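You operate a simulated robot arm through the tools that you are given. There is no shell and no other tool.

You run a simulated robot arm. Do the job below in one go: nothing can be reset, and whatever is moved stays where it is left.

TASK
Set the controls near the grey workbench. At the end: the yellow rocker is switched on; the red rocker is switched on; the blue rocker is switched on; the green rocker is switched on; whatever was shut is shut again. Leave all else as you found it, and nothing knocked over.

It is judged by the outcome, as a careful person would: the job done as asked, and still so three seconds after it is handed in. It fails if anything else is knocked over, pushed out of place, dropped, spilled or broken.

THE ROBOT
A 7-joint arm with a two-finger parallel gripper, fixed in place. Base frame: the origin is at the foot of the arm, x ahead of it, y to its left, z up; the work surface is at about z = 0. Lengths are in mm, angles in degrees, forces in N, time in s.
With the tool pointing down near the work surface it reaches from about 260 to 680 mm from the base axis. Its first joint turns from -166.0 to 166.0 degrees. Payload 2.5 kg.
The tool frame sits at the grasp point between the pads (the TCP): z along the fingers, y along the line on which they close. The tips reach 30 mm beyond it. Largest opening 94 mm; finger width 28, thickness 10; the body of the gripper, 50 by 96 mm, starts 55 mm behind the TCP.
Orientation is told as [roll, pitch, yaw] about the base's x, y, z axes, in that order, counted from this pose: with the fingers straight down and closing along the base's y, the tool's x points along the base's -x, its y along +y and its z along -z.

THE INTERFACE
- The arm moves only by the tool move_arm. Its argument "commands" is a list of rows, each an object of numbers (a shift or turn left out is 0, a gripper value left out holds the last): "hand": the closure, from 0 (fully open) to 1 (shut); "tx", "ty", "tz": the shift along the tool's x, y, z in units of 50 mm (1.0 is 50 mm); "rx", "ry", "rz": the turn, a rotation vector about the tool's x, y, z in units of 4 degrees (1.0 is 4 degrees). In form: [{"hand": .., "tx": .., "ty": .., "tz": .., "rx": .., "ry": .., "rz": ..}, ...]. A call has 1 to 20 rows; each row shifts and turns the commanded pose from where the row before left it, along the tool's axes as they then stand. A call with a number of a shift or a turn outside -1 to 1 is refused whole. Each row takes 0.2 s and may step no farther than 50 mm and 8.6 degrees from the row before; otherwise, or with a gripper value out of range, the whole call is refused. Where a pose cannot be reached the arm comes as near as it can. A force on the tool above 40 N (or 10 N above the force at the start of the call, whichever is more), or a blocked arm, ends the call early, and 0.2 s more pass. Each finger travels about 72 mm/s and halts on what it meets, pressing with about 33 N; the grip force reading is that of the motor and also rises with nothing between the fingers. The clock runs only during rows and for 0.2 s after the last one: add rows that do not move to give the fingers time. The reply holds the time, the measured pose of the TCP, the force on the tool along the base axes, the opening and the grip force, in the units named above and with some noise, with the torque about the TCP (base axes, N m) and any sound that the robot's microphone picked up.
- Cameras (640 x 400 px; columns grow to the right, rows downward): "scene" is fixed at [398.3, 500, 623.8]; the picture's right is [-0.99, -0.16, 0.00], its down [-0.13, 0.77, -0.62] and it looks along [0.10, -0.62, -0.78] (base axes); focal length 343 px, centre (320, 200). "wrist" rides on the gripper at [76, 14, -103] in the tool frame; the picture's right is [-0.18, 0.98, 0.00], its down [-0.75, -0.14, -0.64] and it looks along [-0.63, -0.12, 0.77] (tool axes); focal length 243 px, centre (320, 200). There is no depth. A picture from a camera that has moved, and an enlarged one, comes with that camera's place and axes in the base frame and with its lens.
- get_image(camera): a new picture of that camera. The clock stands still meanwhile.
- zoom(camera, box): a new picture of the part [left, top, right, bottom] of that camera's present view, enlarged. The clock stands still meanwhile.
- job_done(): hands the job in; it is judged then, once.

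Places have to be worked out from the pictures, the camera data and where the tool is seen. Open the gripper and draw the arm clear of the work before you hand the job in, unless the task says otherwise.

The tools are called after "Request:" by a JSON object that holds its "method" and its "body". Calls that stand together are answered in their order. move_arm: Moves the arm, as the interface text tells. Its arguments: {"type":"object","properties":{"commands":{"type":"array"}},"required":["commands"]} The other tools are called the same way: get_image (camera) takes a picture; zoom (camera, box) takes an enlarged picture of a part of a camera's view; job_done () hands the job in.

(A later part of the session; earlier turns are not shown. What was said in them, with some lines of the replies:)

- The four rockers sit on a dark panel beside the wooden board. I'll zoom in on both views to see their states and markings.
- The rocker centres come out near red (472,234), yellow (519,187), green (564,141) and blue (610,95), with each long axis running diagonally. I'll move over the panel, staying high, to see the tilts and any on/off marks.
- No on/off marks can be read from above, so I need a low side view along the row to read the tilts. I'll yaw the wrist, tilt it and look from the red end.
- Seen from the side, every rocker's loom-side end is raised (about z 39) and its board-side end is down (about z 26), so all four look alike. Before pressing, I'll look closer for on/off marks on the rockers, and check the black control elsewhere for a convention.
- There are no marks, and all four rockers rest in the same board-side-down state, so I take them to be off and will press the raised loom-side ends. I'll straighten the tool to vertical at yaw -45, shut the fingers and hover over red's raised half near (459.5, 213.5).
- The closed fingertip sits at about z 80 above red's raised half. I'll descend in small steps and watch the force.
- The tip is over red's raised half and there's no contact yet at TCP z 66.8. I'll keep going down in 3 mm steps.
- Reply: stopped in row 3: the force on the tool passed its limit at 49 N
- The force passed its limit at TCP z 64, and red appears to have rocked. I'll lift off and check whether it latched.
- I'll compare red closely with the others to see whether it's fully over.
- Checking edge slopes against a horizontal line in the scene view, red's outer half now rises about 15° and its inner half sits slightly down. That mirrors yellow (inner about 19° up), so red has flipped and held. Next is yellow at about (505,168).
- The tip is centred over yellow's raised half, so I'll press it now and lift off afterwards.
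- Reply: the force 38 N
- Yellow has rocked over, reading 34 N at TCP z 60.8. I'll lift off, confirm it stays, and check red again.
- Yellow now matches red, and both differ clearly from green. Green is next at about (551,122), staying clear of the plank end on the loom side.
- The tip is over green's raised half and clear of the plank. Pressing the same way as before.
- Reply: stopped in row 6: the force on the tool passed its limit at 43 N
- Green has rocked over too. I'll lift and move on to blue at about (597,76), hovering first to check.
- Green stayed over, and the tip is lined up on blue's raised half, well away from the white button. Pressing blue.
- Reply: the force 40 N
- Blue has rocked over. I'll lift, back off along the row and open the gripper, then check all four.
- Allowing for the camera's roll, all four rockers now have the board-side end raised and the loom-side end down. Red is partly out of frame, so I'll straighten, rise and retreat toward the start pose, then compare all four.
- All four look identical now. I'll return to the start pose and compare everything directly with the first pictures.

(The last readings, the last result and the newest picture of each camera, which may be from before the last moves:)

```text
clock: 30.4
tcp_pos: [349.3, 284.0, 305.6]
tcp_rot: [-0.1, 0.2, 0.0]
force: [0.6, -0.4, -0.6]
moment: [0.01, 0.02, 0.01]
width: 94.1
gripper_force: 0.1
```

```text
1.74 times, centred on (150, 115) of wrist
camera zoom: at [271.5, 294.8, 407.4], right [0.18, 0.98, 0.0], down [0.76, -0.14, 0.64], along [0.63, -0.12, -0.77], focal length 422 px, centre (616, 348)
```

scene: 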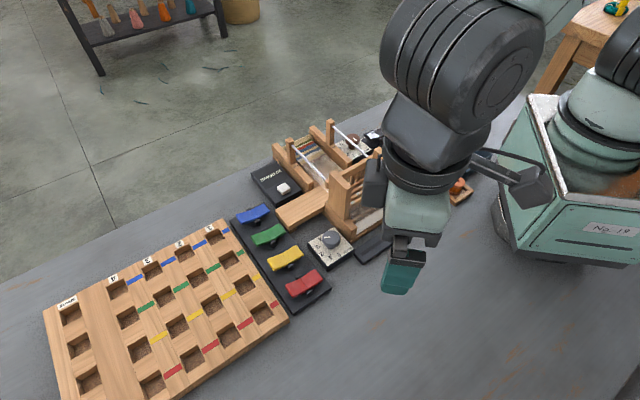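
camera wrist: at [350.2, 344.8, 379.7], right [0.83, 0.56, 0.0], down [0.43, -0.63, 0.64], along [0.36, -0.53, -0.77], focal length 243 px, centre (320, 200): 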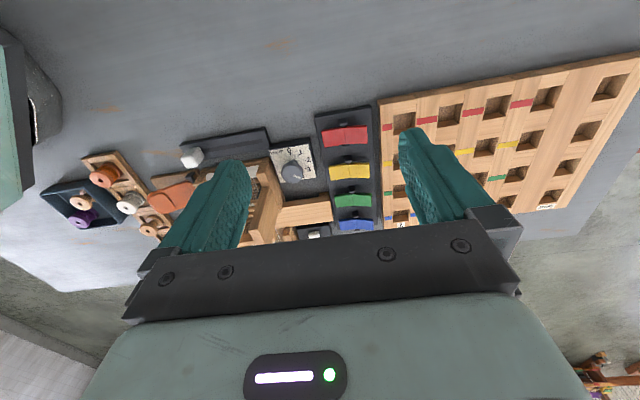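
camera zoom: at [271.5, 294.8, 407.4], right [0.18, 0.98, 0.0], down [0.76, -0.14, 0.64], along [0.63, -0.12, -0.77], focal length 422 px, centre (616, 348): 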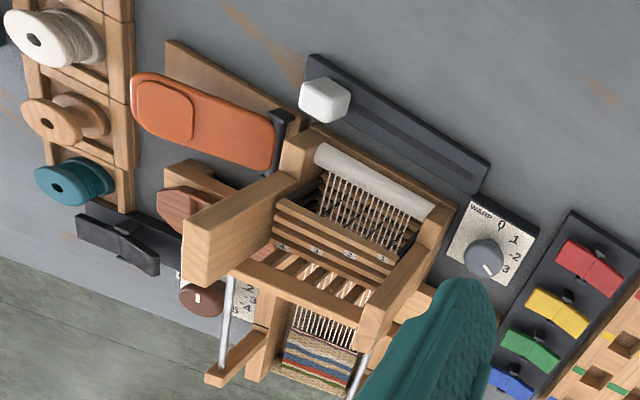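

All four rockers are flipped and holding. The panel, knobs, plank, loom and spools sit where they were in the first pictures, and nothing had to be opened. The gripper is open and clear, so I'm handing in; with no on/off marks, "on" rests on all four having started in the same position.

Request:
{"method": "job_done", "body": {}}

```text
The job is handed in.
```

I flipped all four rockers (red, yellow, green and blue) to their other position, and they were holding when I handed the job in. That this position is "on" is my inference: there are no on/off marks. All four started in the same position, so I took that to be off.

I pressed the end of each rocker nearest the loom, which had been the raised one. All four now match, with the end nearest the slotted board raised instead.

Nothing had to be opened, so there was nothing to shut again. The last pictures show everything else in view where it was at the start. The gripper is open, and the arm is back at its starting position, clear of the work.
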